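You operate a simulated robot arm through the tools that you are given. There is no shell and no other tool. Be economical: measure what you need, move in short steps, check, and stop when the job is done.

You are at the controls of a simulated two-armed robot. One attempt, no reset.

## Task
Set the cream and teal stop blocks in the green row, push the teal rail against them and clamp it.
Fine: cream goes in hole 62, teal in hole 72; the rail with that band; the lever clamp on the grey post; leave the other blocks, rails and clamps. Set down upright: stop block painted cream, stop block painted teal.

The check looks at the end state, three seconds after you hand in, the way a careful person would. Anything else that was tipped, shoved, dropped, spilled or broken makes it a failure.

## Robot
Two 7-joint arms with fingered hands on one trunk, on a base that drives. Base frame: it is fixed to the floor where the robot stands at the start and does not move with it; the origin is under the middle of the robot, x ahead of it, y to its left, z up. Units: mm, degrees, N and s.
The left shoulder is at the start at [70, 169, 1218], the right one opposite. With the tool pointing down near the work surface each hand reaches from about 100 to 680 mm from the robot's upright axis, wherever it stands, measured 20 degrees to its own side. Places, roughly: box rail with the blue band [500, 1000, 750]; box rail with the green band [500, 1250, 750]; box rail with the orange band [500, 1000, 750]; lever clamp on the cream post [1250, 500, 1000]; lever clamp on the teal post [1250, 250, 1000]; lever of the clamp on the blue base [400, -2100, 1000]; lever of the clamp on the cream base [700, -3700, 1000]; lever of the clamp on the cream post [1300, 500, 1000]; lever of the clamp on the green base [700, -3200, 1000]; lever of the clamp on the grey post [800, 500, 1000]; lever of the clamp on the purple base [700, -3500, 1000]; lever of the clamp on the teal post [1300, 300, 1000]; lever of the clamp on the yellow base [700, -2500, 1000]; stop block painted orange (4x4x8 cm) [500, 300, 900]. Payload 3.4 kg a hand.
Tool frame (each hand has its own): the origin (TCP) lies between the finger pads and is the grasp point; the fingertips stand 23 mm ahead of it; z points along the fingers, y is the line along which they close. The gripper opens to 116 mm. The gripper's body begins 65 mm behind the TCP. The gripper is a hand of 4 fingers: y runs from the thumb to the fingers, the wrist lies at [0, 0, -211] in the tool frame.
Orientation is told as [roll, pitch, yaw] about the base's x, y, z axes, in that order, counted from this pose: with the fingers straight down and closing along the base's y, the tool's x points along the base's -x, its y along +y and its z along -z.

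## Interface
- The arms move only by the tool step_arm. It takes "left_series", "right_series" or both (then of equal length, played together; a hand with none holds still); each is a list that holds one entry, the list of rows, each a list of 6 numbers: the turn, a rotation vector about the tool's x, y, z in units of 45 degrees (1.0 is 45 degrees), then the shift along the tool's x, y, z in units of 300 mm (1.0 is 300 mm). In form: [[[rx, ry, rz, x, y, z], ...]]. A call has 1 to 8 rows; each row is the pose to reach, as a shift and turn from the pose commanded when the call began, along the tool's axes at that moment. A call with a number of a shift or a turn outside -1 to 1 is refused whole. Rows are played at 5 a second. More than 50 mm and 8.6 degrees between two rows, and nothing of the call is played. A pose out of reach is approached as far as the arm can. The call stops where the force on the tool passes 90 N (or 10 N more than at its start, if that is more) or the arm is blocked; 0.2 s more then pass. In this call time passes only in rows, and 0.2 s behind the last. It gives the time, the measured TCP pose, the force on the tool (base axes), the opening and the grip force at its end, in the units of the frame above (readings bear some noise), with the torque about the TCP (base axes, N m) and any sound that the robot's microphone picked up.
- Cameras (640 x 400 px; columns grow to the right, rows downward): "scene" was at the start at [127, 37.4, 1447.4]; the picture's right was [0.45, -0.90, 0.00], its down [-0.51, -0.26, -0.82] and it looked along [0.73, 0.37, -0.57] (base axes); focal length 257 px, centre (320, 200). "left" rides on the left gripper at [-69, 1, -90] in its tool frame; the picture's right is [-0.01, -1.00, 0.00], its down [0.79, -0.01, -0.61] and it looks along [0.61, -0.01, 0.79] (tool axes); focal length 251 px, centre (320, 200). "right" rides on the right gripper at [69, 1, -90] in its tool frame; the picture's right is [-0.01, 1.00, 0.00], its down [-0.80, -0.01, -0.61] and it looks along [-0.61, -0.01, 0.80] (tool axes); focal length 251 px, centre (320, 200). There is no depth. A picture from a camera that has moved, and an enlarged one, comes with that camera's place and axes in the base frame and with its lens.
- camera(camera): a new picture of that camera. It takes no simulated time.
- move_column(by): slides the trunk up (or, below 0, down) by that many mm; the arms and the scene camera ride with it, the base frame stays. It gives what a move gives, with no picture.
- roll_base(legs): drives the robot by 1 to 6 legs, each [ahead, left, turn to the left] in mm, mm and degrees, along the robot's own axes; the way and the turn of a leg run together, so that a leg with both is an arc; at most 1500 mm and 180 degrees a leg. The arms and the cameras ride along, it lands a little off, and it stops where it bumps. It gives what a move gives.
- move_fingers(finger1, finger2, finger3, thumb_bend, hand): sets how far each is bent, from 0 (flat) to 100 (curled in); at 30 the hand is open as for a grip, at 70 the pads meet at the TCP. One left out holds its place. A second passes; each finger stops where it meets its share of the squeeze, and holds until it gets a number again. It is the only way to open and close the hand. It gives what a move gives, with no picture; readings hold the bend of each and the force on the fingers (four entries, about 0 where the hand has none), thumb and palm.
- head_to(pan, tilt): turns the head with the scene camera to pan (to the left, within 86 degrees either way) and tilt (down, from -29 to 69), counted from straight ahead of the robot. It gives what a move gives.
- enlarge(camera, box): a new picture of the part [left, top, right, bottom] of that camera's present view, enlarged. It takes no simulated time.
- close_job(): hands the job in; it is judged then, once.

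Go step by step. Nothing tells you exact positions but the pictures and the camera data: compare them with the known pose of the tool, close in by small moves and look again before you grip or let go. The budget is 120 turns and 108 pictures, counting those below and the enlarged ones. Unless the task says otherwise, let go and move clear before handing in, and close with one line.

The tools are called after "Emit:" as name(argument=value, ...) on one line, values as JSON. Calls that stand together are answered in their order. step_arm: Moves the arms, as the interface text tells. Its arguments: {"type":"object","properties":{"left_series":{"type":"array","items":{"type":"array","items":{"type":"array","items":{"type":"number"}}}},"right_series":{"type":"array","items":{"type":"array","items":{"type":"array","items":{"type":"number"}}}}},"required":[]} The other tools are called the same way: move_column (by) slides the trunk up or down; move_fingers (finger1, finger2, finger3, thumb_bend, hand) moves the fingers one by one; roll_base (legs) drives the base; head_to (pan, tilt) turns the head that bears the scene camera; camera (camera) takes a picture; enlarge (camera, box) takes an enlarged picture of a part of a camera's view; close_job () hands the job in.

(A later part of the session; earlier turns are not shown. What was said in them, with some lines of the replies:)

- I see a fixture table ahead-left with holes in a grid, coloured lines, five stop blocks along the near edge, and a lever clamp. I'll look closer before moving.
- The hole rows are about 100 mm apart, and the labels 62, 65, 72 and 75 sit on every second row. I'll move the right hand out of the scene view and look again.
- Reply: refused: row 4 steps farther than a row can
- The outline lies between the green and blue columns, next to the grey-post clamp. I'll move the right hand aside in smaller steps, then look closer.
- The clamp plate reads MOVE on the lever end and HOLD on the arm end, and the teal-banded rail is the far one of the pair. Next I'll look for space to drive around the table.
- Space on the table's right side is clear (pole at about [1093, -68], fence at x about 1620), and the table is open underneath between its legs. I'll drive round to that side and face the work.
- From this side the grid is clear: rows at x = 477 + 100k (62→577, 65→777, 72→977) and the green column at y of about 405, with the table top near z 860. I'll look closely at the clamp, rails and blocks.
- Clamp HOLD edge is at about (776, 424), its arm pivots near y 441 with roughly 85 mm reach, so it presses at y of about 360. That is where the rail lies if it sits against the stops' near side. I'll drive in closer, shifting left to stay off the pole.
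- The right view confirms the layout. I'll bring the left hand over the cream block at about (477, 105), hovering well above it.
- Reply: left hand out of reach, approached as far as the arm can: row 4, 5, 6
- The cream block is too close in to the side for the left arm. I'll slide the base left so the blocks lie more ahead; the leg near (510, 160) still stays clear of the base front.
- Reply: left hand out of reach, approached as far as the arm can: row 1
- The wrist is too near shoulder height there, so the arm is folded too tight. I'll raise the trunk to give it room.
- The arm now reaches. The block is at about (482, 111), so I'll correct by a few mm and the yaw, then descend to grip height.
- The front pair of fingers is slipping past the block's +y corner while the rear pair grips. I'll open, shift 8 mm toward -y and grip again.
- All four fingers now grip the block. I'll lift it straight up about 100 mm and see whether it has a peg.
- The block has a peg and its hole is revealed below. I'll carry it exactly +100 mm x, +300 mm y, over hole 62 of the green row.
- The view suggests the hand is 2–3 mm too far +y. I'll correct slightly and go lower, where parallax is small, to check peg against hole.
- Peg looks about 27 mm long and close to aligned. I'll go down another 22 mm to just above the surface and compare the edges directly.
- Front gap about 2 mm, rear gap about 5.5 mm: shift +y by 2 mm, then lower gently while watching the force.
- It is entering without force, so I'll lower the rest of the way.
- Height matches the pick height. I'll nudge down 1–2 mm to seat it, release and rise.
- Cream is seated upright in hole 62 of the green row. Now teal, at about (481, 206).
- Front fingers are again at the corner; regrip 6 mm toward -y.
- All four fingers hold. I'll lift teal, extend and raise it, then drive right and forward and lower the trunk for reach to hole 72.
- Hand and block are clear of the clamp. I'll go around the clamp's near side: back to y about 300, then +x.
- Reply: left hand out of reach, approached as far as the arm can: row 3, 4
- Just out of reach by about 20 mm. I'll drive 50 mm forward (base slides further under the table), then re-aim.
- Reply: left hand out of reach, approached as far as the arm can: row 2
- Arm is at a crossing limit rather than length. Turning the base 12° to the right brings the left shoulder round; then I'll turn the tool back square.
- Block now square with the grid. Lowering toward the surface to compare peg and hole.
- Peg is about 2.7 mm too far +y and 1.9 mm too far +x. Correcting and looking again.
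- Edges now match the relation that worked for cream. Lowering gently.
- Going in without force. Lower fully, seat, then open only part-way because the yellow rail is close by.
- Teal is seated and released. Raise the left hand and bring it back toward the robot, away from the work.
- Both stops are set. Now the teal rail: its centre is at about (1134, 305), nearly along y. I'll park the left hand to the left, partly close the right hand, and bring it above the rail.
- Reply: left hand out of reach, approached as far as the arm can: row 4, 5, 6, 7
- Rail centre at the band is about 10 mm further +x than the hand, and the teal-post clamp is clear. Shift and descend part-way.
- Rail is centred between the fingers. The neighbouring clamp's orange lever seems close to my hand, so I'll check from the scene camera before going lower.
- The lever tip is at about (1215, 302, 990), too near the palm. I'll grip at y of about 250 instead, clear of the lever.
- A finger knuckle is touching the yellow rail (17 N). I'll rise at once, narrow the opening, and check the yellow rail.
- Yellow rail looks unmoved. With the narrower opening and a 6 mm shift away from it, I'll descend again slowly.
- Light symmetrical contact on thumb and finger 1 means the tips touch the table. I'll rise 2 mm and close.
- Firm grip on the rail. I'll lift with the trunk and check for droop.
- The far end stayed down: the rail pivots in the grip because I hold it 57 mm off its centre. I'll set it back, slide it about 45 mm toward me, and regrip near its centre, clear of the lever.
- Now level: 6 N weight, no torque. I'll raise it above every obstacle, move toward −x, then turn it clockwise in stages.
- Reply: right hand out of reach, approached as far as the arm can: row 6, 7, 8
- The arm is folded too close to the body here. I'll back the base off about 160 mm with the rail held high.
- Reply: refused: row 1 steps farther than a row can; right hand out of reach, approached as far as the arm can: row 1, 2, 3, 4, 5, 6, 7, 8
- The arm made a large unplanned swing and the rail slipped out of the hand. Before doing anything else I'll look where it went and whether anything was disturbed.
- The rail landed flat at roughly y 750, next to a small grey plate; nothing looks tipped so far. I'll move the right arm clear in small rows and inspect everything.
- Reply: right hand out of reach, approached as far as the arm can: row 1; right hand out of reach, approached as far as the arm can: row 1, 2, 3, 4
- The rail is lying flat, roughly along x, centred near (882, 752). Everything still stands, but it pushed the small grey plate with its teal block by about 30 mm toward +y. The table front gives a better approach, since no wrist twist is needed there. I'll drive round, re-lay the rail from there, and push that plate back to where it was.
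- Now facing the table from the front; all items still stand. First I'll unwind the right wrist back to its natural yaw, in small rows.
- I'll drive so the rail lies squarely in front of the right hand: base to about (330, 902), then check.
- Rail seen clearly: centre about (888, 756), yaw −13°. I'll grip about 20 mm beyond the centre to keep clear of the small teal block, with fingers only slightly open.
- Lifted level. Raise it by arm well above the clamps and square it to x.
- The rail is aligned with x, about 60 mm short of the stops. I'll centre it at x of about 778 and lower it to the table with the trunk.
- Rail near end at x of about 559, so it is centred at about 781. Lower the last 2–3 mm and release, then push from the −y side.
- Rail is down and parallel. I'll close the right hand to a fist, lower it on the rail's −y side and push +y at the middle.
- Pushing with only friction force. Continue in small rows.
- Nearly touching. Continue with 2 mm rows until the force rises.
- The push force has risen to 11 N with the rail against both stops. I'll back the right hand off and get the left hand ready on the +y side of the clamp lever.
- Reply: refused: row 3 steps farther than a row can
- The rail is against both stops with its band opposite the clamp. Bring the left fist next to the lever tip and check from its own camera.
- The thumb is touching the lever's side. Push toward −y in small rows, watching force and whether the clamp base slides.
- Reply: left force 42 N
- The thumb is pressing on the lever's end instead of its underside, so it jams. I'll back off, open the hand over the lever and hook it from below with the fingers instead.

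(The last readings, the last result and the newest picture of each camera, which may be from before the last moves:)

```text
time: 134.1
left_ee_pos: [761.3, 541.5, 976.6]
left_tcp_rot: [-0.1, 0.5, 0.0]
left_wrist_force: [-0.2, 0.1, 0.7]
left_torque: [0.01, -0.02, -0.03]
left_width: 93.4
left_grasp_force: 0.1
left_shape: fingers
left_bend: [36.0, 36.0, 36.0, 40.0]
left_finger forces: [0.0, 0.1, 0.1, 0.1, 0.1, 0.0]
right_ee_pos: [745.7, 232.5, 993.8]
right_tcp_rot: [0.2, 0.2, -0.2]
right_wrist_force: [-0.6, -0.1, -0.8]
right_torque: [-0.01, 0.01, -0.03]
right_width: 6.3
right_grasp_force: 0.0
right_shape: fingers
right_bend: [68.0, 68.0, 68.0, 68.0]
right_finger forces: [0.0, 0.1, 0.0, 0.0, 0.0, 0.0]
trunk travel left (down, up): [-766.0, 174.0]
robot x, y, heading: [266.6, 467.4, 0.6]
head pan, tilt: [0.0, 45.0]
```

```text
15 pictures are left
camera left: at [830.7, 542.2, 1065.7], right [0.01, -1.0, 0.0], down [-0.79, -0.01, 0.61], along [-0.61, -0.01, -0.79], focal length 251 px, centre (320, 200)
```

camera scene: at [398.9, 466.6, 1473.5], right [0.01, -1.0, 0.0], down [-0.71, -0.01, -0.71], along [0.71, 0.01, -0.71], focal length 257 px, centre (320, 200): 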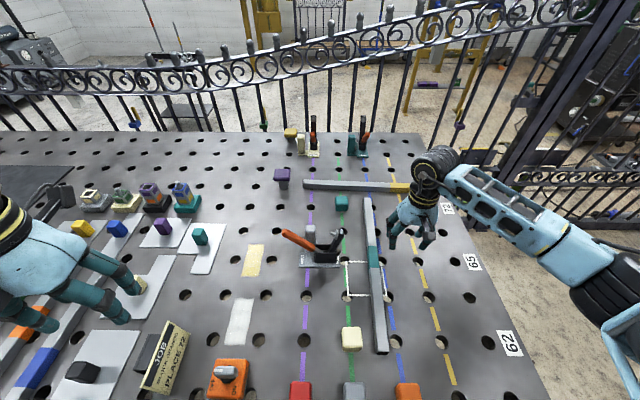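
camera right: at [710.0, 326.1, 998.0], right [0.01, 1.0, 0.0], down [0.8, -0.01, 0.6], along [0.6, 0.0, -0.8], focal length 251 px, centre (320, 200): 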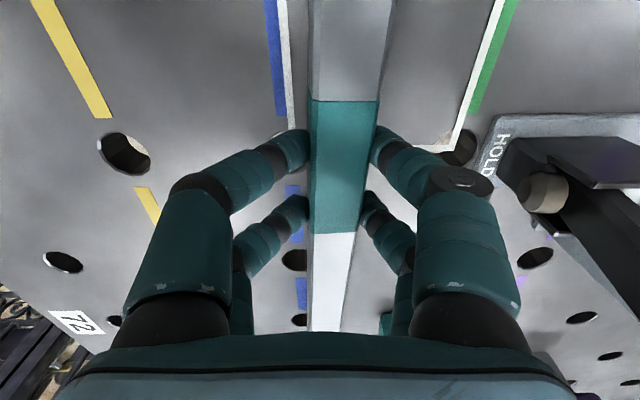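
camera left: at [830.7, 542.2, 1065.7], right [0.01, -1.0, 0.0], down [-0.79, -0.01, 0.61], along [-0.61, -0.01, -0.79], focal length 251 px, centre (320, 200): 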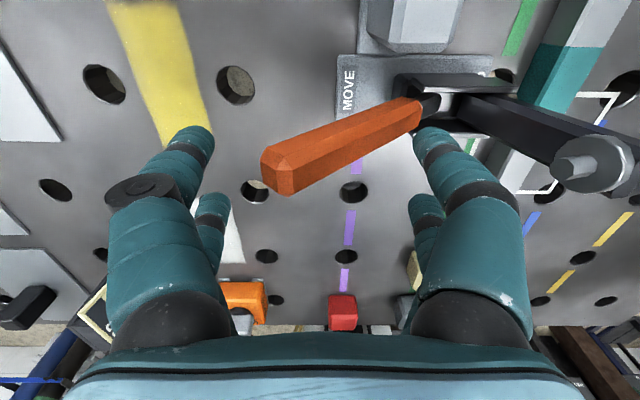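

The lever lies between thumb and finger 1. Close the fingers loosely behind it and sweep along the arc up and toward −y.

Emit:
move_fingers(hand="left", finger1=66, finger2=66, finger3=60, thumb_bend=58)

Emit:
step_arm(left_series=[[[0, 0, 0, 0, -0.03, -0.02], [0, 0, 0, 0, -0.06, -0.04], [0, 0, 0, 0, -0.09, -0.055], [0, 0, 0, 0, -0.12, -0.065], [0, 0, 0, 0, -0.15, -0.07]]])

Emit:
camera(camera="left")

```text
time: 135.1
left_ee_pos: [762.7, 541.4, 976.6]
left_tcp_rot: [-0.1, 0.3, 0.0]
left_wrist_force: [-1.1, 0.1, -1.2]
left_torque: [-0.32, 0.01, 0.02]
left_width: 40.8
left_grasp_force: 6.2
left_shape: fingers
left_bend: [60.0, 66.0, 60.0, 53.0]
left_finger forces: [7.0, 0.1, 0.1, 0.1, 5.0, 0.0]
right_ee_pos: [745.4, 232.3, 994.4]
right_tcp_rot: [0.1, 0.2, -0.2]
right_wrist_force: [0.1, -0.3, 0.6]
right_torque: [0.01, -0.02, -0.01]
right_width: 6.4
right_grasp_force: 0.1
right_shape: fingers
right_bend: [68.0, 68.0, 68.0, 68.0]
right_finger forces: [0.0, 0.0, 0.0, 0.0, 0.0, 0.1]
trunk travel left (down, up): [-766.0, 174.0]
robot x, y, heading: [271.5, 470.7, 0.7]
head pan, tilt: [0.0, 45.0]
```

```text
time: 136.3
left_ee_pos: [759.9, 495.5, 997.3]
left_tcp_rot: [-0.2, 0.3, 0.1]
left_wrist_force: [-0.7, 4.8, 0.9]
left_torque: [0.09, -0.03, 0.06]
left_width: 30.6
left_grasp_force: 1.7
left_shape: fingers
left_bend: [63.0, 66.0, 60.0, 57.0]
left_finger forces: [3.0, 0.0, 0.1, 0.0, 0.0, 0.0]
right_ee_pos: [745.4, 232.1, 993.6]
right_tcp_rot: [0.2, 0.2, -0.1]
right_wrist_force: [0.7, 0.5, 0.0]
right_torque: [-0.01, -0.05, 0.01]
right_width: 6.3
right_grasp_force: 0.0
right_shape: fingers
right_bend: [68.0, 68.0, 68.0, 68.0]
right_finger forces: [0.0, 0.0, 0.0, 0.0, 0.0, 0.0]
trunk travel left (down, up): [-766.0, 174.0]
robot x, y, heading: [268.0, 467.9, 0.3]
head pan, tilt: [0.0, 45.0]
```

```text
14 pictures are left
camera left: at [828.9, 496.8, 1085.9], right [0.01, -1.0, 0.0], down [-0.79, -0.01, 0.61], along [-0.61, -0.01, -0.79], focal length 251 px, centre (320, 200)
```

left: 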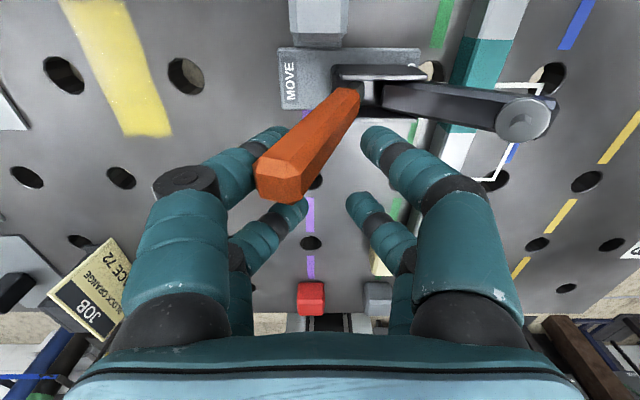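

It is turning easily (5 N) and the arm is coming down over the rail. Continue.

Emit:
step_arm(left_series=[[[0, 0, 0, 0, -0.04, 0], [0, 0, 0, 0, -0.08, 0], [0, 0, 0, 0, -0.12, 0.005], [0, 0, 0, 0, -0.16, 0.015], [0, 0, 0, 0, -0.2, 0.03]]])

Emit:
enlarge(camera="scene", box=[260, 180, 400, 300])

```text
time: 137.5
left_ee_pos: [757.8, 439.0, 990.2]
left_tcp_rot: [-0.2, 0.0, 0.1]
left_wrist_force: [1.3, 14.7, 13.9]
left_torque: [0.8, -0.3, 0.22]
left_width: 53.2
left_grasp_force: 7.6
left_shape: fingers
left_bend: [52.0, 66.0, 60.0, 57.0]
left_finger forces: [15.5, 0.0, 0.0, 0.0, 0.0, 0.1]
right_ee_pos: [743.4, 233.8, 994.3]
right_tcp_rot: [0.0, 0.1, -0.1]
right_wrist_force: [-0.2, -0.7, 0.3]
right_torque: [0.01, 0.03, 0.01]
right_width: 6.5
right_grasp_force: 0.0
right_shape: fingers
right_bend: [68.0, 68.0, 68.0, 68.0]
right_finger forces: [0.0, 0.0, 0.0, 0.0, 0.0, 0.0]
trunk travel left (down, up): [-766.0, 174.0]
robot x, y, heading: [270.6, 467.7, 0.7]
head pan, tilt: [0.0, 45.0]
```

```text
3.33 times, centred on (330, 240) of scene
camera zoom: at [397.1, 472.2, 1473.9], right [0.01, -1.0, 0.0], down [-0.71, -0.01, -0.71], along [0.71, 0.01, -0.71], focal length 856 px, centre (287, 67)
```

zoom: 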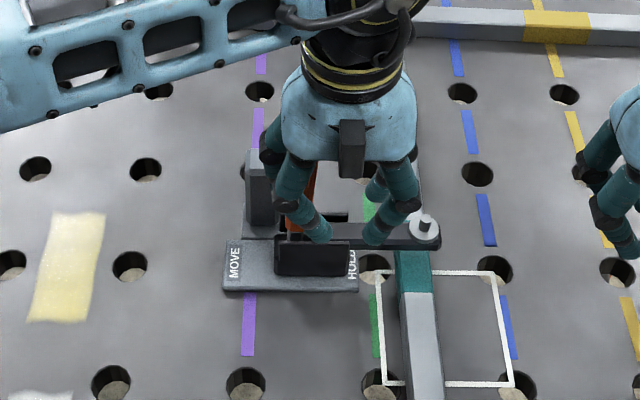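

Emit:
camera(camera="left")

```text
12 pictures are left
camera left: at [827.6, 440.4, 1078.7], right [0.01, -1.0, 0.0], down [-0.79, -0.01, 0.61], along [-0.61, -0.01, -0.79], focal length 251 px, centre (320, 200)
```

left: 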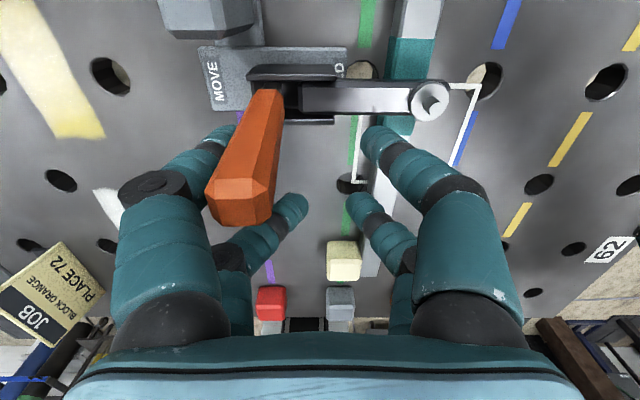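

The lever is upright with the arm level and its spindle on the rail. I'll push it a little harder to be sure it goes to its stop.

Emit:
step_arm(left_series=[[[0, 0, 0, 0, -0.03, 0], [0, 0, 0, 0, -0.06, 0], [0, 0, 0, 0, -0.09, 0], [0, 0, 0, 0, -0.12, 0]]])

Emit:
camera(camera="left")

```text
time: 138.5
left_ee_pos: [760.1, 404.7, 989.2]
left_tcp_rot: [-0.2, 0.2, 0.2]
left_wrist_force: [-2.1, 23.5, 2.4]
left_torque: [0.56, -0.03, 0.57]
left_width: 71.1
left_grasp_force: 11.8
left_shape: fingers
left_bend: [38.0, 66.0, 60.0, 57.0]
left_finger forces: [23.7, 0.0, 0.1, 0.0, 0.1, 0.1]
right_ee_pos: [743.7, 236.9, 994.7]
right_tcp_rot: [-0.1, 0.0, -0.1]
right_wrist_force: [0.1, 0.5, -1.0]
right_torque: [-0.03, -0.02, 0.01]
right_width: 6.8
right_grasp_force: 0.0
right_shape: fingers
right_bend: [68.0, 68.0, 68.0, 68.0]
right_finger forces: [0.0, 0.0, 0.0, 0.1, 0.0, 0.0]
trunk travel left (down, up): [-766.0, 174.0]
robot x, y, heading: [270.1, 466.3, 0.9]
head pan, tilt: [0.0, 45.0]
```

```text
11 pictures are left
camera left: at [828.4, 407.0, 1077.6], right [0.01, -1.0, 0.0], down [-0.79, -0.01, 0.61], along [-0.61, -0.01, -0.79], focal length 251 px, centre (320, 200)
```

left: 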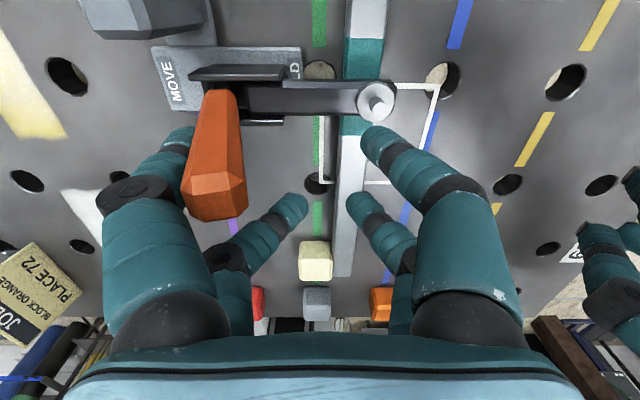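

The lever is still moving (now leaning toward HOLD). Keep going.

Emit:
step_arm(left_series=[[[0, 0, 0, 0, -0.03, 0], [0, 0, 0, 0, -0.06, 0.005], [0, 0, 0, 0, -0.09, 0.01], [0, 0, 0, 0, -0.12, 0.02], [0, 0, 0, 0, -0.15, 0.03]]])

Emit:
camera(camera="left")

```text
time: 139.7
left_ee_pos: [761.5, 389.5, 984.9]
left_tcp_rot: [1.1, -0.2, 2.2]
left_wrist_force: [-8.2, 72.1, 18.2]
left_torque: [-1.13, -0.59, 1.61]
left_width: 84.9
left_grasp_force: 35.5
left_shape: fingers
left_bend: [46.0, 66.0, 60.0, 57.0]
left_finger forces: [70.5, 0.0, 0.0, 0.0, 0.0, 0.0]
right_ee_pos: [741.9, 247.5, 1001.7]
right_tcp_rot: [-0.4, -0.2, 0.5]
right_wrist_force: [-0.3, -1.2, -0.1]
right_torque: [0.06, 0.01, -0.01]
right_width: 6.2
right_grasp_force: 0.0
right_shape: fingers
right_bend: [68.0, 68.0, 68.0, 68.0]
right_finger forces: [0.1, 0.0, 0.0, 0.0, 0.0, 0.0]
trunk travel left (down, up): [-766.0, 174.0]
robot x, y, heading: [270.2, 468.9, 1.2]
head pan, tilt: [0.0, 45.0]
stopped in row 5 (left hand): the force on the tool passed its limit at 92 N (the readings are from after the stop); the commanded pose is now the measured one
```

```text
10 pictures are left
camera left: at [831.2, 391.2, 1073.8], right [0.05, -1.0, -0.02], down [-0.79, -0.05, 0.61], along [-0.61, -0.01, -0.8], focal length 251 px, centre (320, 200)
```

left: 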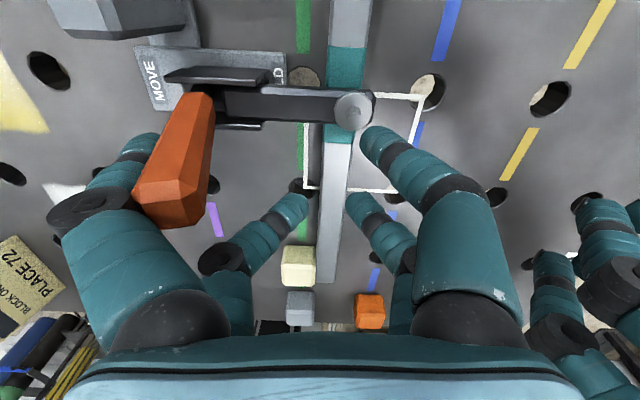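

Force limit reached with the lever at its end stop. Relieve the pressure, lift the left hand straight up and look.

Emit:
step_arm(left_series=[[[0, 0, 0, 0, 0.06, -0.01], [0, 0, 0, 0, 0.12, -0.03], [0, 0, 0, 0, 0.14, -0.17], [0, 0, 0, 0, 0.14, -0.32], [0, 0, 0, 0, 0.2, -0.45], [0, 0, 0, 0, 0.35, -0.5], [0, 0, 0, 0, 0.5, -0.5]]])

Emit:
enlarge(camera="scene", box=[230, 170, 410, 370])

```text
time: 141.3
left_ee_pos: [760.9, 517.5, 1133.6]
left_tcp_rot: [0.5, 0.3, 1.1]
left_wrist_force: [0.5, 0.5, -0.1]
left_torque: [0.03, -0.01, -0.01]
left_width: 25.1
left_grasp_force: 0.1
left_shape: fingers
left_bend: [66.0, 66.0, 60.0, 57.0]
left_finger forces: [0.0, 0.0, 0.0, 0.0, 0.0, 0.1]
right_ee_pos: [746.6, 234.8, 994.5]
right_tcp_rot: [0.1, 0.1, 0.1]
right_wrist_force: [0.3, -1.1, -0.6]
right_torque: [-0.01, 0.01, -0.02]
right_width: 6.6
right_grasp_force: 0.1
right_shape: fingers
right_bend: [68.0, 68.0, 68.0, 68.0]
right_finger forces: [0.0, 0.0, 0.1, 0.0, 0.0, 0.0]
trunk travel left (down, up): [-766.0, 174.0]
robot x, y, heading: [264.7, 473.1, 0.9]
head pan, tilt: [0.0, 45.0]
```

```text
2.00 times, centred on (320, 270) of scene
camera zoom: at [398.6, 471.2, 1473.6], right [0.02, -1.0, 0.0], down [-0.71, -0.01, -0.71], along [0.71, 0.01, -0.71], focal length 514 px, centre (320, 60)
```

zoom: 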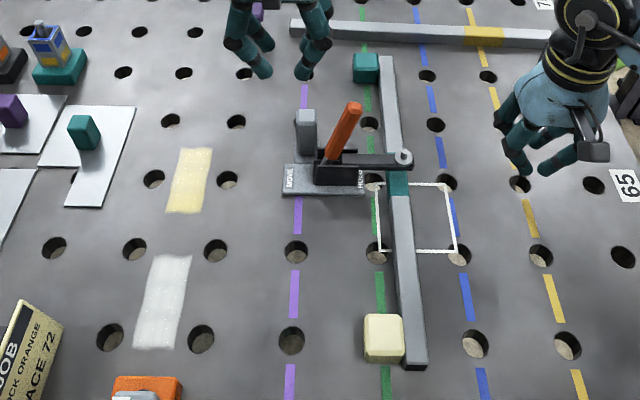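

The clamp is closed: the lever leans to HOLD and the arm sits on the rail, which touches both stops. Last, I want to return the small plate that the dropped rail shoved by about (+12, +28) mm. I'll raise clear of the lever and strafe left.

Emit:
move_column(by=110)

Emit:
roll_base(legs=[[0, 265, 0]])

Emit:
move_fingers(hand="left", finger1=68, finger2=68, finger3=68, thumb_bend=68)

Emit:
enlarge(camera="scene", box=[200, 130, 480, 370])

```text
time: 142.7
left_ee_pos: [761.9, 516.9, 1243.3]
left_tcp_rot: [0.7, 0.4, 1.1]
left_wrist_force: [-0.2, 0.3, 0.1]
left_torque: [0.0, 0.0, 0.01]
left_width: 25.4
left_grasp_force: 0.1
left_shape: fingers
left_bend: [66.0, 66.0, 60.0, 57.0]
left_finger forces: [0.1, 0.0, 0.1, 0.0, 0.1, 0.1]
right_ee_pos: [747.8, 234.8, 1103.3]
right_tcp_rot: [0.2, 0.2, 0.1]
right_wrist_force: [-0.7, 0.2, -0.3]
right_torque: [0.01, -0.01, 0.01]
right_width: 6.6
right_grasp_force: 0.1
right_shape: fingers
right_bend: [68.0, 68.0, 68.0, 68.0]
right_finger forces: [0.0, 0.1, 0.0, 0.0, 0.1, 0.0]
trunk travel left (down, up): [-876.0, 64.0]
robot x, y, heading: [269.7, 469.8, 0.8]
head pan, tilt: [0.0, 45.0]
```

```text
time: 144.6
left_ee_pos: [757.1, 779.2, 1243.7]
left_tcp_rot: [0.8, 0.4, 0.8]
left_wrist_force: [0.8, 0.0, 0.5]
left_torque: [0.05, 0.01, -0.02]
left_width: 25.2
left_grasp_force: 0.1
left_shape: fingers
left_bend: [66.0, 66.0, 60.0, 57.0]
left_finger forces: [0.0, 0.1, 0.1, 0.0, 0.0, 0.1]
right_ee_pos: [740.8, 498.2, 1103.8]
right_tcp_rot: [0.3, 0.2, 0.0]
right_wrist_force: [-0.3, 0.4, -0.2]
right_torque: [-0.03, -0.06, 0.0]
right_width: 6.3
right_grasp_force: 0.0
right_shape: fingers
right_bend: [68.0, 68.0, 68.0, 68.0]
right_finger forces: [0.0, 0.0, 0.0, 0.0, 0.1, 0.0]
trunk travel left (down, up): [-876.0, 64.0]
robot x, y, heading: [262.4, 733.5, 0.5]
head pan, tilt: [0.0, 45.0]
```

```text
time: 145.6
left_ee_pos: [757.7, 781.4, 1243.2]
left_tcp_rot: [0.7, 0.4, 0.8]
left_wrist_force: [-0.4, -0.2, 0.2]
left_torque: [-0.04, 0.01, -0.04]
left_width: 6.9
left_grasp_force: 0.0
left_shape: fingers
left_bend: [68.0, 68.0, 68.0, 68.0]
left_finger forces: [0.0, 0.1, 0.0, 0.0, 0.0, 0.0]
right_ee_pos: [742.3, 499.6, 1103.4]
right_tcp_rot: [0.1, 0.2, 0.0]
right_wrist_force: [-0.1, 0.2, -0.6]
right_torque: [-0.01, 0.0, 0.0]
right_width: 6.5
right_grasp_force: 0.1
right_shape: fingers
right_bend: [68.0, 68.0, 68.0, 68.0]
right_finger forces: [0.0, 0.1, 0.0, 0.0, 0.0, 0.0]
trunk travel left (down, up): [-876.0, 64.0]
robot x, y, heading: [265.3, 737.9, 0.7]
head pan, tilt: [0.0, 45.0]
```

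```text
1.67 times, centred on (340, 250) of scene
camera zoom: at [395.5, 735.8, 1583.5], right [0.01, -1.0, 0.0], down [-0.71, -0.01, -0.71], along [0.71, 0.01, -0.71], focal length 428 px, centre (287, 117)
```

zoom: 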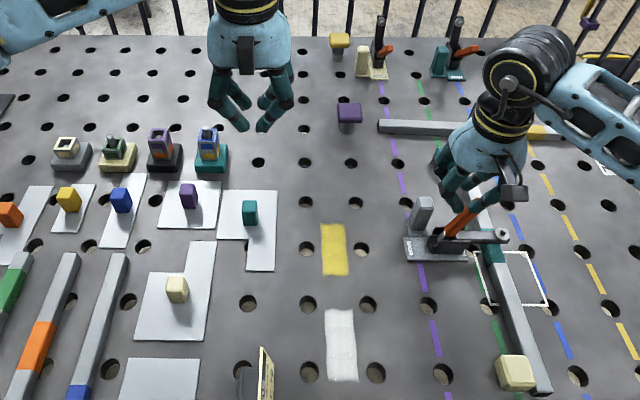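

Clear view: the plate's near-edge (−y) is at y of about 763, originally 733, and it sits about 14 mm too far +x. I'll lower the left fist onto its bare tab at about (778, 789).

Emit:
step_arm(left_series=[[[0, 0, 0, -0.067, 0.027, 0.12], [0, 0, 0, -0.067, 0.027, 0.25], [0, 0, 0, -0.067, 0.027, 0.38], [0, 0, 0, -0.067, 0.027, 0.51], [0, 0, 0, -0.067, 0.027, 0.64], [0, 0, 0, -0.067, 0.027, 0.77], [0, 0, 0, -0.067, 0.027, 0.9], [0, 0, 0, -0.067, 0.027, 1.0]]])

Emit:
step_arm(left_series=[[[0, 0, 0, 0, 0, 0.06], [0, 0, 0, 0, 0, 0.12]]])

Emit:
camera(camera="left")

```text
time: 147.4
left_ee_pos: [775.3, 794.2, 943.2]
left_tcp_rot: [0.8, 0.5, 0.8]
left_wrist_force: [-0.3, -0.5, -0.2]
left_torque: [0.01, -0.02, 0.01]
left_width: 6.9
left_grasp_force: 0.0
left_shape: fingers
left_bend: [68.0, 68.0, 68.0, 68.0]
left_finger forces: [0.0, 0.0, 0.0, 0.0, 0.0, 0.1]
right_ee_pos: [741.4, 499.2, 1104.7]
right_tcp_rot: [0.3, 0.1, 0.0]
right_wrist_force: [0.2, -1.0, 1.2]
right_torque: [0.03, -0.01, 0.04]
right_width: 6.5
right_grasp_force: 0.1
right_shape: fingers
right_bend: [68.0, 68.0, 68.0, 68.0]
right_finger forces: [0.0, 0.0, 0.0, 0.0, 0.1, 0.1]
trunk travel left (down, up): [-876.0, 64.0]
robot x, y, heading: [266.0, 736.2, 0.8]
head pan, tilt: [0.0, 45.0]
```

```text
time: 148.0
left_ee_pos: [773.2, 793.9, 906.4]
left_tcp_rot: [0.8, 0.4, 0.8]
left_wrist_force: [0.3, 0.1, -0.2]
left_torque: [-0.01, -0.02, 0.01]
left_width: 6.9
left_grasp_force: 0.1
left_shape: fingers
left_bend: [68.0, 68.0, 68.0, 68.0]
left_finger forces: [0.1, 0.0, 0.0, 0.0, 0.0, 0.0]
right_ee_pos: [740.9, 499.2, 1102.8]
right_tcp_rot: [0.2, 0.3, 0.0]
right_wrist_force: [0.0, 0.1, 0.1]
right_torque: [-0.01, 0.02, 0.04]
right_width: 6.5
right_grasp_force: 0.0
right_shape: fingers
right_bend: [68.0, 68.0, 68.0, 68.0]
right_finger forces: [0.1, 0.0, 0.0, 0.1, 0.1, 0.0]
trunk travel left (down, up): [-876.0, 64.0]
robot x, y, heading: [264.4, 735.6, 0.8]
head pan, tilt: [0.0, 45.0]
```

```text
7 pictures are left
camera left: at [843.6, 794.9, 994.8], right [0.02, -1.0, -0.01], down [-0.79, -0.03, 0.61], along [-0.61, 0.0, -0.79], focal length 251 px, centre (320, 200)
```

left: 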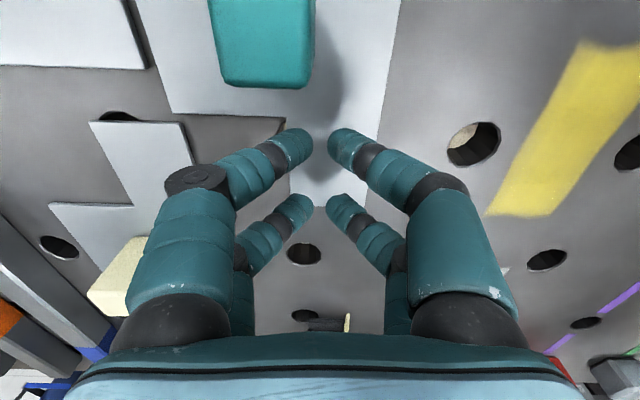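

Emit:
step_arm(left_series=[[[0, 0, 0, -0.03, -0.01, 0.03], [0, 0, 0, -0.03, -0.01, 0.05], [0, 0, 0, -0.03, -0.01, 0.065], [0, 0, 0, -0.03, -0.01, 0.078], [0, 0, 0, -0.03, -0.01, 0.09]]])

```text
time: 149.2
left_ee_pos: [782.4, 789.5, 888.1]
left_tcp_rot: [0.6, -0.5, 0.9]
left_wrist_force: [11.9, -0.5, 66.0]
left_torque: [0.09, -0.36, -0.05]
left_width: 4.5
left_grasp_force: 32.6
left_shape: fingers
left_bend: [71.0, 71.0, 71.0, 72.0]
left_finger forces: [14.6, 16.9, 13.4, 0.0, 20.4, 0.0]
right_ee_pos: [735.9, 499.2, 1107.3]
right_tcp_rot: [0.1, -0.2, 0.0]
right_wrist_force: [0.1, 0.0, 0.7]
right_torque: [-0.01, 0.02, 0.0]
right_width: 6.5
right_grasp_force: 0.1
right_shape: fingers
right_bend: [68.0, 68.0, 68.0, 68.0]
right_finger forces: [0.0, 0.0, 0.0, 0.0, 0.0, 0.0]
trunk travel left (down, up): [-876.0, 64.0]
robot x, y, heading: [262.9, 737.3, 0.8]
head pan, tilt: [0.0, 45.0]
```

Contact at 66 N; ease up 5 mm, then drag the plate by (−14, −28).

Emit:
step_arm(left_series=[[[0, 0, 0, 0, 0, -0.017], [0, 0, 0, 0.015, -0.03, -0.017], [0, 0, 0, 0.03, -0.06, -0.017], [0, 0, 0, 0.047, -0.093, -0.017]]])

Emit:
step_arm(left_series=[[[0, 0, 0, 0, 0, -0.1], [0, 0, 0, 0, 0, -0.25], [0, 0, 0, 0, 0, -0.4], [0, 0, 0, 0, 0, -0.55], [0, 0, 0, 0, 0, -0.7], [0, 0, 0, 0, 0, -0.85]]])

Emit:
enlarge(camera="scene", box=[200, 130, 480, 370])

```text
time: 150.2
left_ee_pos: [767.6, 765.3, 887.9]
left_tcp_rot: [0.8, 0.0, 0.9]
left_wrist_force: [5.3, 11.5, 42.5]
left_torque: [0.84, -0.13, -0.09]
left_width: 6.8
left_grasp_force: 21.5
left_shape: fingers
left_bend: [72.0, 72.0, 68.0, 68.0]
left_finger forces: [20.4, 22.5, 0.1, 0.0, 0.0, 0.0]
right_ee_pos: [737.1, 501.6, 1107.1]
right_tcp_rot: [0.0, 0.0, 0.1]
right_wrist_force: [-0.6, 0.2, 0.2]
right_torque: [0.0, 0.0, 0.01]
right_width: 6.4
right_grasp_force: 0.1
right_shape: fingers
right_bend: [68.0, 68.0, 68.0, 68.0]
right_finger forces: [0.0, 0.0, 0.0, 0.0, 0.0, 0.0]
trunk travel left (down, up): [-876.0, 64.0]
robot x, y, heading: [264.7, 738.1, 0.7]
head pan, tilt: [0.0, 45.0]
```

```text
time: 151.6
left_ee_pos: [772.7, 759.6, 1141.2]
left_tcp_rot: [0.9, 0.2, 0.8]
left_wrist_force: [-0.4, 0.2, 0.1]
left_torque: [-0.02, 0.01, -0.01]
left_width: 6.6
left_grasp_force: 0.1
left_shape: fingers
left_bend: [68.0, 68.0, 68.0, 68.0]
left_finger forces: [0.1, 0.0, 0.0, 0.0, 0.0, 0.0]
right_ee_pos: [741.2, 499.5, 1103.8]
right_tcp_rot: [0.2, 0.1, 0.0]
right_wrist_force: [1.1, 0.0, 0.3]
right_torque: [-0.02, 0.03, -0.04]
right_width: 6.6
right_grasp_force: 0.0
right_shape: fingers
right_bend: [68.0, 68.0, 68.0, 68.0]
right_finger forces: [0.0, 0.1, 0.0, 0.0, 0.0, 0.1]
trunk travel left (down, up): [-876.0, 64.0]
robot x, y, heading: [265.6, 735.5, 0.7]
head pan, tilt: [0.0, 45.0]
```

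```text
1.67 times, centred on (340, 250) of scene
camera zoom: at [394.8, 735.7, 1583.5], right [0.01, -1.0, 0.0], down [-0.71, -0.01, -0.71], along [0.71, 0.01, -0.71], focal length 428 px, centre (287, 117)
```

zoom: 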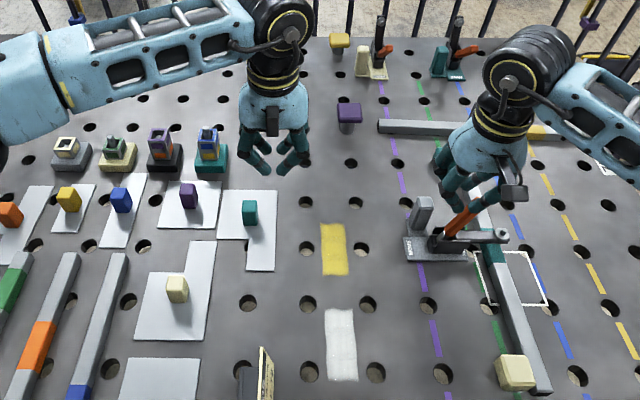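

The plate did not move under pressing; my fingers just slid over it. The block and plate seem to have moved together, so I'll instead grip the block gently from above and draw it back without lifting.

Emit:
move_fingers(hand="left", finger1=48, finger2=48, finger3=48, thumb_bend=48)

Emit:
step_arm(left_series=[[[0, 0, 0, -0.07, 0.09, 0.05], [0, 0, 0, -0.133, 0.18, 0.12], [0, 0, 0, -0.133, 0.18, 0.26], [0, 0, 0, -0.133, 0.18, 0.4], [0, 0, 0, -0.133, 0.18, 0.54], [0, 0, 0, -0.133, 0.18, 0.66]]])

Emit:
camera(camera="left")

```text
time: 152.6
left_ee_pos: [773.6, 759.5, 1139.7]
left_tcp_rot: [0.7, 0.3, 0.8]
left_wrist_force: [0.7, -0.2, -0.7]
left_torque: [0.01, -0.02, 0.01]
left_width: 63.4
left_grasp_force: 0.1
left_shape: fingers
left_bend: [48.0, 48.0, 48.0, 48.0]
left_finger forces: [0.1, 0.1, 0.0, 0.0, 0.0, 0.0]
right_ee_pos: [741.3, 499.4, 1103.7]
right_tcp_rot: [0.2, 0.1, 0.0]
right_wrist_force: [0.2, -0.3, 0.6]
right_torque: [0.02, 0.0, 0.01]
right_width: 6.3
right_grasp_force: 0.0
right_shape: fingers
right_bend: [68.0, 68.0, 68.0, 68.0]
right_finger forces: [0.0, 0.1, 0.0, 0.0, 0.0, 0.0]
trunk travel left (down, up): [-876.0, 64.0]
robot x, y, heading: [263.9, 734.5, 0.6]
head pan, tilt: [0.0, 45.0]
```

```text
time: 154.0
left_ee_pos: [811.3, 817.6, 939.8]
left_tcp_rot: [0.7, 0.4, 0.9]
left_wrist_force: [-0.2, -0.2, -0.3]
left_torque: [0.02, 0.0, 0.02]
left_width: 63.7
left_grasp_force: 0.1
left_shape: fingers
left_bend: [48.0, 48.0, 48.0, 48.0]
left_finger forces: [0.0, 0.0, 0.0, 0.0, 0.0, 0.0]
right_ee_pos: [742.1, 498.3, 1103.3]
right_tcp_rot: [0.2, 0.2, 0.0]
right_wrist_force: [-1.1, -0.1, -0.2]
right_torque: [-0.01, 0.01, 0.01]
right_width: 6.3
right_grasp_force: 0.1
right_shape: fingers
right_bend: [68.0, 68.0, 68.0, 68.0]
right_finger forces: [0.0, 0.0, 0.0, 0.0, 0.1, 0.0]
trunk travel left (down, up): [-876.0, 64.0]
robot x, y, heading: [266.5, 736.2, 0.9]
head pan, tilt: [0.0, 45.0]
```

```text
5 pictures are left
camera left: at [880.9, 819.3, 1030.1], right [0.02, -1.0, -0.01], down [-0.79, -0.03, 0.61], along [-0.61, 0.0, -0.79], focal length 251 px, centre (320, 200)
```

left: 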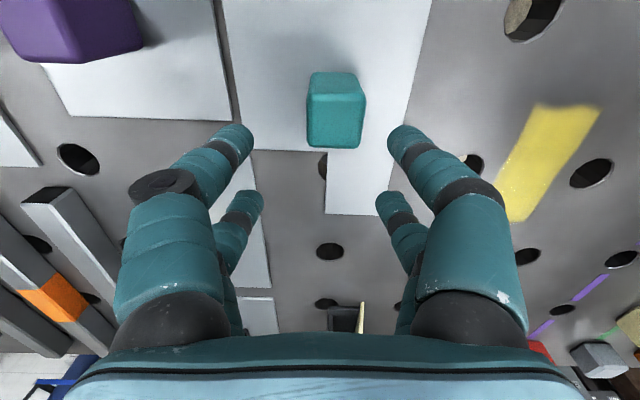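

Emit:
step_arm(left_series=[[[0, 0, 0, 0, -0.02, 0.05], [0, 0, 0, 0, -0.02, 0.1], [0, 0, 0, 0, -0.02, 0.148]]])

Emit:
move_fingers(hand="left", finger1=72, thumb_bend=72)

Emit:
step_arm(left_series=[[[0, 0, 0, 0.01, -0.025, 0], [0, 0, 0, 0.02, -0.05, 0], [0, 0, 0, 0.03, -0.075, 0], [0, 0, 0, 0.037, -0.093, 0]]])

Emit:
camera(camera="left")

```text
time: 154.8
left_ee_pos: [810.5, 811.8, 898.0]
left_tcp_rot: [0.8, 0.4, 0.8]
left_wrist_force: [0.3, -0.3, 1.1]
left_torque: [0.01, 0.02, -0.03]
left_width: 63.8
left_grasp_force: 0.0
left_shape: fingers
left_bend: [48.0, 48.0, 48.0, 48.0]
left_finger forces: [0.0, 0.1, 0.0, 0.0, 0.1, 0.0]
right_ee_pos: [741.7, 499.3, 1104.5]
right_tcp_rot: [0.2, 0.2, 0.0]
right_wrist_force: [-0.6, -1.1, 0.3]
right_torque: [-0.01, -0.02, -0.01]
right_width: 6.2
right_grasp_force: 0.1
right_shape: fingers
right_bend: [68.0, 68.0, 68.0, 68.0]
right_finger forces: [0.1, 0.0, 0.0, 0.0, 0.0, 0.0]
trunk travel left (down, up): [-876.0, 64.0]
robot x, y, heading: [266.0, 738.2, 0.7]
head pan, tilt: [0.0, 45.0]
```

```text
time: 155.8
left_ee_pos: [811.2, 812.7, 899.1]
left_tcp_rot: [0.7, 0.5, 0.7]
left_wrist_force: [-0.7, -1.2, 0.6]
left_torque: [0.02, 0.05, -0.03]
left_width: 24.1
left_grasp_force: 8.3
left_shape: fingers
left_bend: [61.0, 48.0, 48.0, 63.0]
left_finger forces: [8.2, 0.0, 0.0, 0.0, 8.9, 0.0]
right_ee_pos: [742.2, 500.0, 1105.0]
right_tcp_rot: [0.2, 0.2, 0.0]
right_wrist_force: [0.0, -0.2, -0.1]
right_torque: [-0.03, 0.02, 0.0]
right_width: 6.2
right_grasp_force: 0.1
right_shape: fingers
right_bend: [68.0, 68.0, 68.0, 68.0]
right_finger forces: [0.1, 0.0, 0.0, 0.0, 0.0, 0.1]
trunk travel left (down, up): [-876.0, 64.0]
robot x, y, heading: [266.8, 735.8, 0.6]
head pan, tilt: [0.0, 45.0]
```

```text
time: 156.8
left_ee_pos: [798.7, 783.9, 897.2]
left_tcp_rot: [0.8, 0.5, 0.8]
left_wrist_force: [0.7, 1.4, 0.0]
left_torque: [0.07, 0.03, 0.02]
left_width: 23.7
left_grasp_force: 8.7
left_shape: fingers
left_bend: [61.0, 48.0, 48.0, 64.0]
left_finger forces: [9.1, 0.0, 0.0, 0.0, 8.1, 0.0]
right_ee_pos: [741.4, 499.4, 1103.5]
right_tcp_rot: [0.2, 0.2, 0.0]
right_wrist_force: [-0.8, -0.7, -0.1]
right_torque: [0.01, 0.02, -0.02]
right_width: 6.4
right_grasp_force: 0.1
right_shape: fingers
right_bend: [68.0, 68.0, 68.0, 68.0]
right_finger forces: [0.0, 0.0, 0.0, 0.0, 0.0, 0.0]
trunk travel left (down, up): [-876.0, 64.0]
robot x, y, heading: [265.3, 735.7, 0.8]
head pan, tilt: [0.0, 45.0]
```

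```text
4 pictures are left
camera left: at [869.0, 784.7, 986.4], right [0.02, -1.0, -0.01], down [-0.79, -0.03, 0.61], along [-0.61, 0.0, -0.79], focal length 251 px, centre (320, 200)
```

left: 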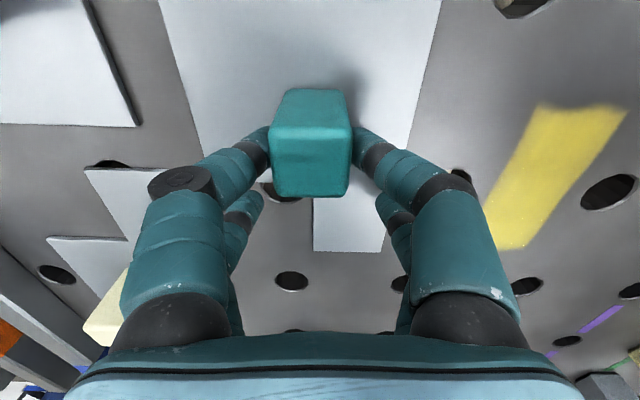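

The plate came along with the block (only 1.4 N), and the original gap to the purple plate is back. Release gently and rise.

Emit:
move_fingers(hand="left", finger1=48, thumb_bend=48)

Emit:
step_arm(left_series=[[[0, 0, 0, 0, 0, -0.12], [0, 0, 0, 0, 0, -0.28], [0, 0, 0, 0, 0, -0.44], [0, 0, 0, 0, 0, -0.6], [0, 0, 0, 0.1, 0.05, -0.72], [0, 0, 0, 0.24, 0.1, -0.75], [0, 0, 0, 0.38, 0.15, -0.75]]])

Emit:
enlarge(camera="scene", box=[200, 130, 480, 370])

```text
time: 157.8
left_ee_pos: [798.2, 784.3, 897.3]
left_tcp_rot: [0.7, 0.3, 0.8]
left_wrist_force: [0.0, 0.5, 0.2]
left_torque: [0.05, 0.01, 0.03]
left_width: 63.3
left_grasp_force: 0.1
left_shape: fingers
left_bend: [48.0, 48.0, 48.0, 48.0]
left_finger forces: [0.1, 0.1, 0.0, 0.1, 0.0, 0.0]
right_ee_pos: [742.9, 499.7, 1104.6]
right_tcp_rot: [0.1, 0.1, -0.1]
right_wrist_force: [0.3, 0.0, 0.7]
right_torque: [-0.02, -0.01, 0.01]
right_width: 6.7
right_grasp_force: 0.2
right_shape: fingers
right_bend: [68.0, 68.0, 68.0, 68.0]
right_finger forces: [0.0, 0.0, 0.1, 0.0, 0.1, 0.2]
trunk travel left (down, up): [-876.0, 64.0]
robot x, y, heading: [268.5, 736.1, 0.7]
head pan, tilt: [0.0, 45.0]
```

```text
time: 159.4
left_ee_pos: [685.7, 825.1, 1121.8]
left_tcp_rot: [0.7, 0.4, 1.0]
left_wrist_force: [-0.1, 0.4, -0.1]
left_torque: [-0.01, -0.02, 0.01]
left_width: 63.5
left_grasp_force: 0.0
left_shape: fingers
left_bend: [48.0, 48.0, 48.0, 48.0]
left_finger forces: [0.0, 0.0, 0.1, 0.0, 0.0, 0.0]
right_ee_pos: [741.4, 500.0, 1104.7]
right_tcp_rot: [0.1, 0.1, -0.1]
right_wrist_force: [0.2, 0.3, 0.0]
right_torque: [0.0, 0.01, -0.02]
right_width: 6.2
right_grasp_force: 0.0
right_shape: fingers
right_bend: [68.0, 68.0, 68.0, 68.0]
right_finger forces: [0.0, 0.0, 0.0, 0.1, 0.1, 0.1]
trunk travel left (down, up): [-876.0, 64.0]
robot x, y, heading: [269.7, 735.8, 0.8]
head pan, tilt: [0.0, 45.0]
```

```text
1.67 times, centred on (340, 250) of scene
camera zoom: at [394.3, 736.7, 1583.6], right [0.01, -1.0, 0.0], down [-0.71, -0.01, -0.71], along [0.71, 0.01, -0.71], focal length 428 px, centre (287, 117)
```

zoom: 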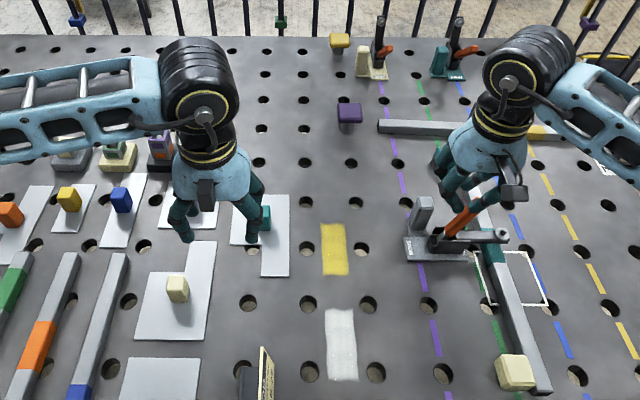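

Plate and block are back within a few mm of where they were. I'll back the robot away and take a final look.

Emit:
roll_base(legs=[[-330, 0, 0]])

Emit:
head_to(pan=-18, tilt=40)

Emit:
enlarge(camera="scene", box=[180, 90, 460, 290])

```text
time: 161.6
left_ee_pos: [353.5, 819.9, 1120.2]
left_tcp_rot: [0.7, 0.5, 0.9]
left_wrist_force: [-0.4, 0.7, 0.2]
left_torque: [-0.01, -0.01, -0.04]
left_width: 63.7
left_grasp_force: 0.0
left_shape: fingers
left_bend: [48.0, 48.0, 48.0, 48.0]
left_finger forces: [0.1, 0.0, 0.0, 0.0, 0.0, 0.0]
right_ee_pos: [408.9, 494.9, 1101.6]
right_tcp_rot: [0.1, 0.3, 0.1]
right_wrist_force: [-0.2, 0.1, -0.5]
right_torque: [0.02, 0.02, 0.01]
right_width: 6.4
right_grasp_force: 0.0
right_shape: fingers
right_bend: [68.0, 68.0, 68.0, 68.0]
right_finger forces: [0.0, 0.0, 0.0, 0.0, 0.0, 0.0]
trunk travel left (down, up): [-876.0, 64.0]
robot x, y, heading: [-68.7, 732.9, 0.7]
head pan, tilt: [0.0, 45.0]
```

```text
time: 162.4
left_ee_pos: [351.4, 820.1, 1121.8]
left_tcp_rot: [0.8, 0.4, 0.9]
left_wrist_force: [0.1, 0.7, -1.1]
left_torque: [0.0, 0.0, -0.03]
left_width: 63.8
left_grasp_force: 0.1
left_shape: fingers
left_bend: [48.0, 48.0, 48.0, 48.0]
left_finger forces: [0.0, 0.1, 0.1, 0.1, 0.0, 0.1]
right_ee_pos: [407.6, 496.4, 1103.1]
right_tcp_rot: [0.2, 0.1, 0.1]
right_wrist_force: [-0.3, -0.4, 0.5]
right_torque: [-0.01, 0.0, 0.0]
right_width: 6.3
right_grasp_force: 0.1
right_shape: fingers
right_bend: [68.0, 68.0, 68.0, 68.0]
right_finger forces: [0.0, 0.0, 0.0, 0.1, 0.1, 0.0]
trunk travel left (down, up): [-876.0, 64.0]
robot x, y, heading: [-67.8, 733.9, 0.8]
head pan, tilt: [-18.0, 40.0]
```

```text
2.00 times, centred on (320, 190) of scene
camera zoom: at [60.2, 705.4, 1590.8], right [-0.29, -0.96, 0.0], down [-0.61, 0.19, -0.77], along [0.73, -0.23, -0.64], focal length 514 px, centre (320, 220)
```

zoom: 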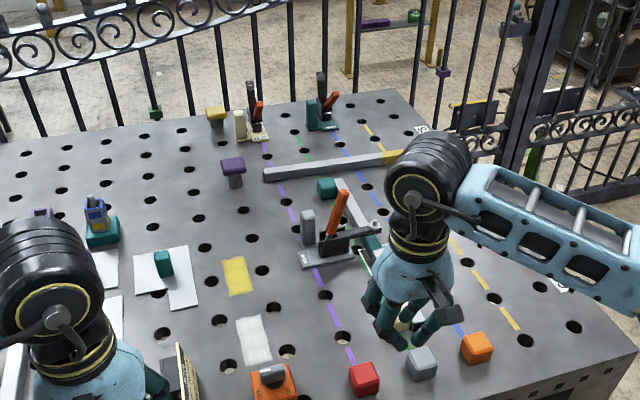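

Both stops are in place, the rail sits against them, the clamp is closed, and everything else is standing. Both hands are clear, so I'm handing in.

Emit:
close_job()

```text
The job is handed in.
```

I set cream in hole 62 and teal in hole 72 of the green row, pushed the teal rail against both, and closed the grey-post clamp on it. On the way I dropped the rail once: it shoved the small plate with a teal block on it, which I dragged back to within roughly 5 mm. A hand may also have brushed the yellow rail, which looked unmoved.
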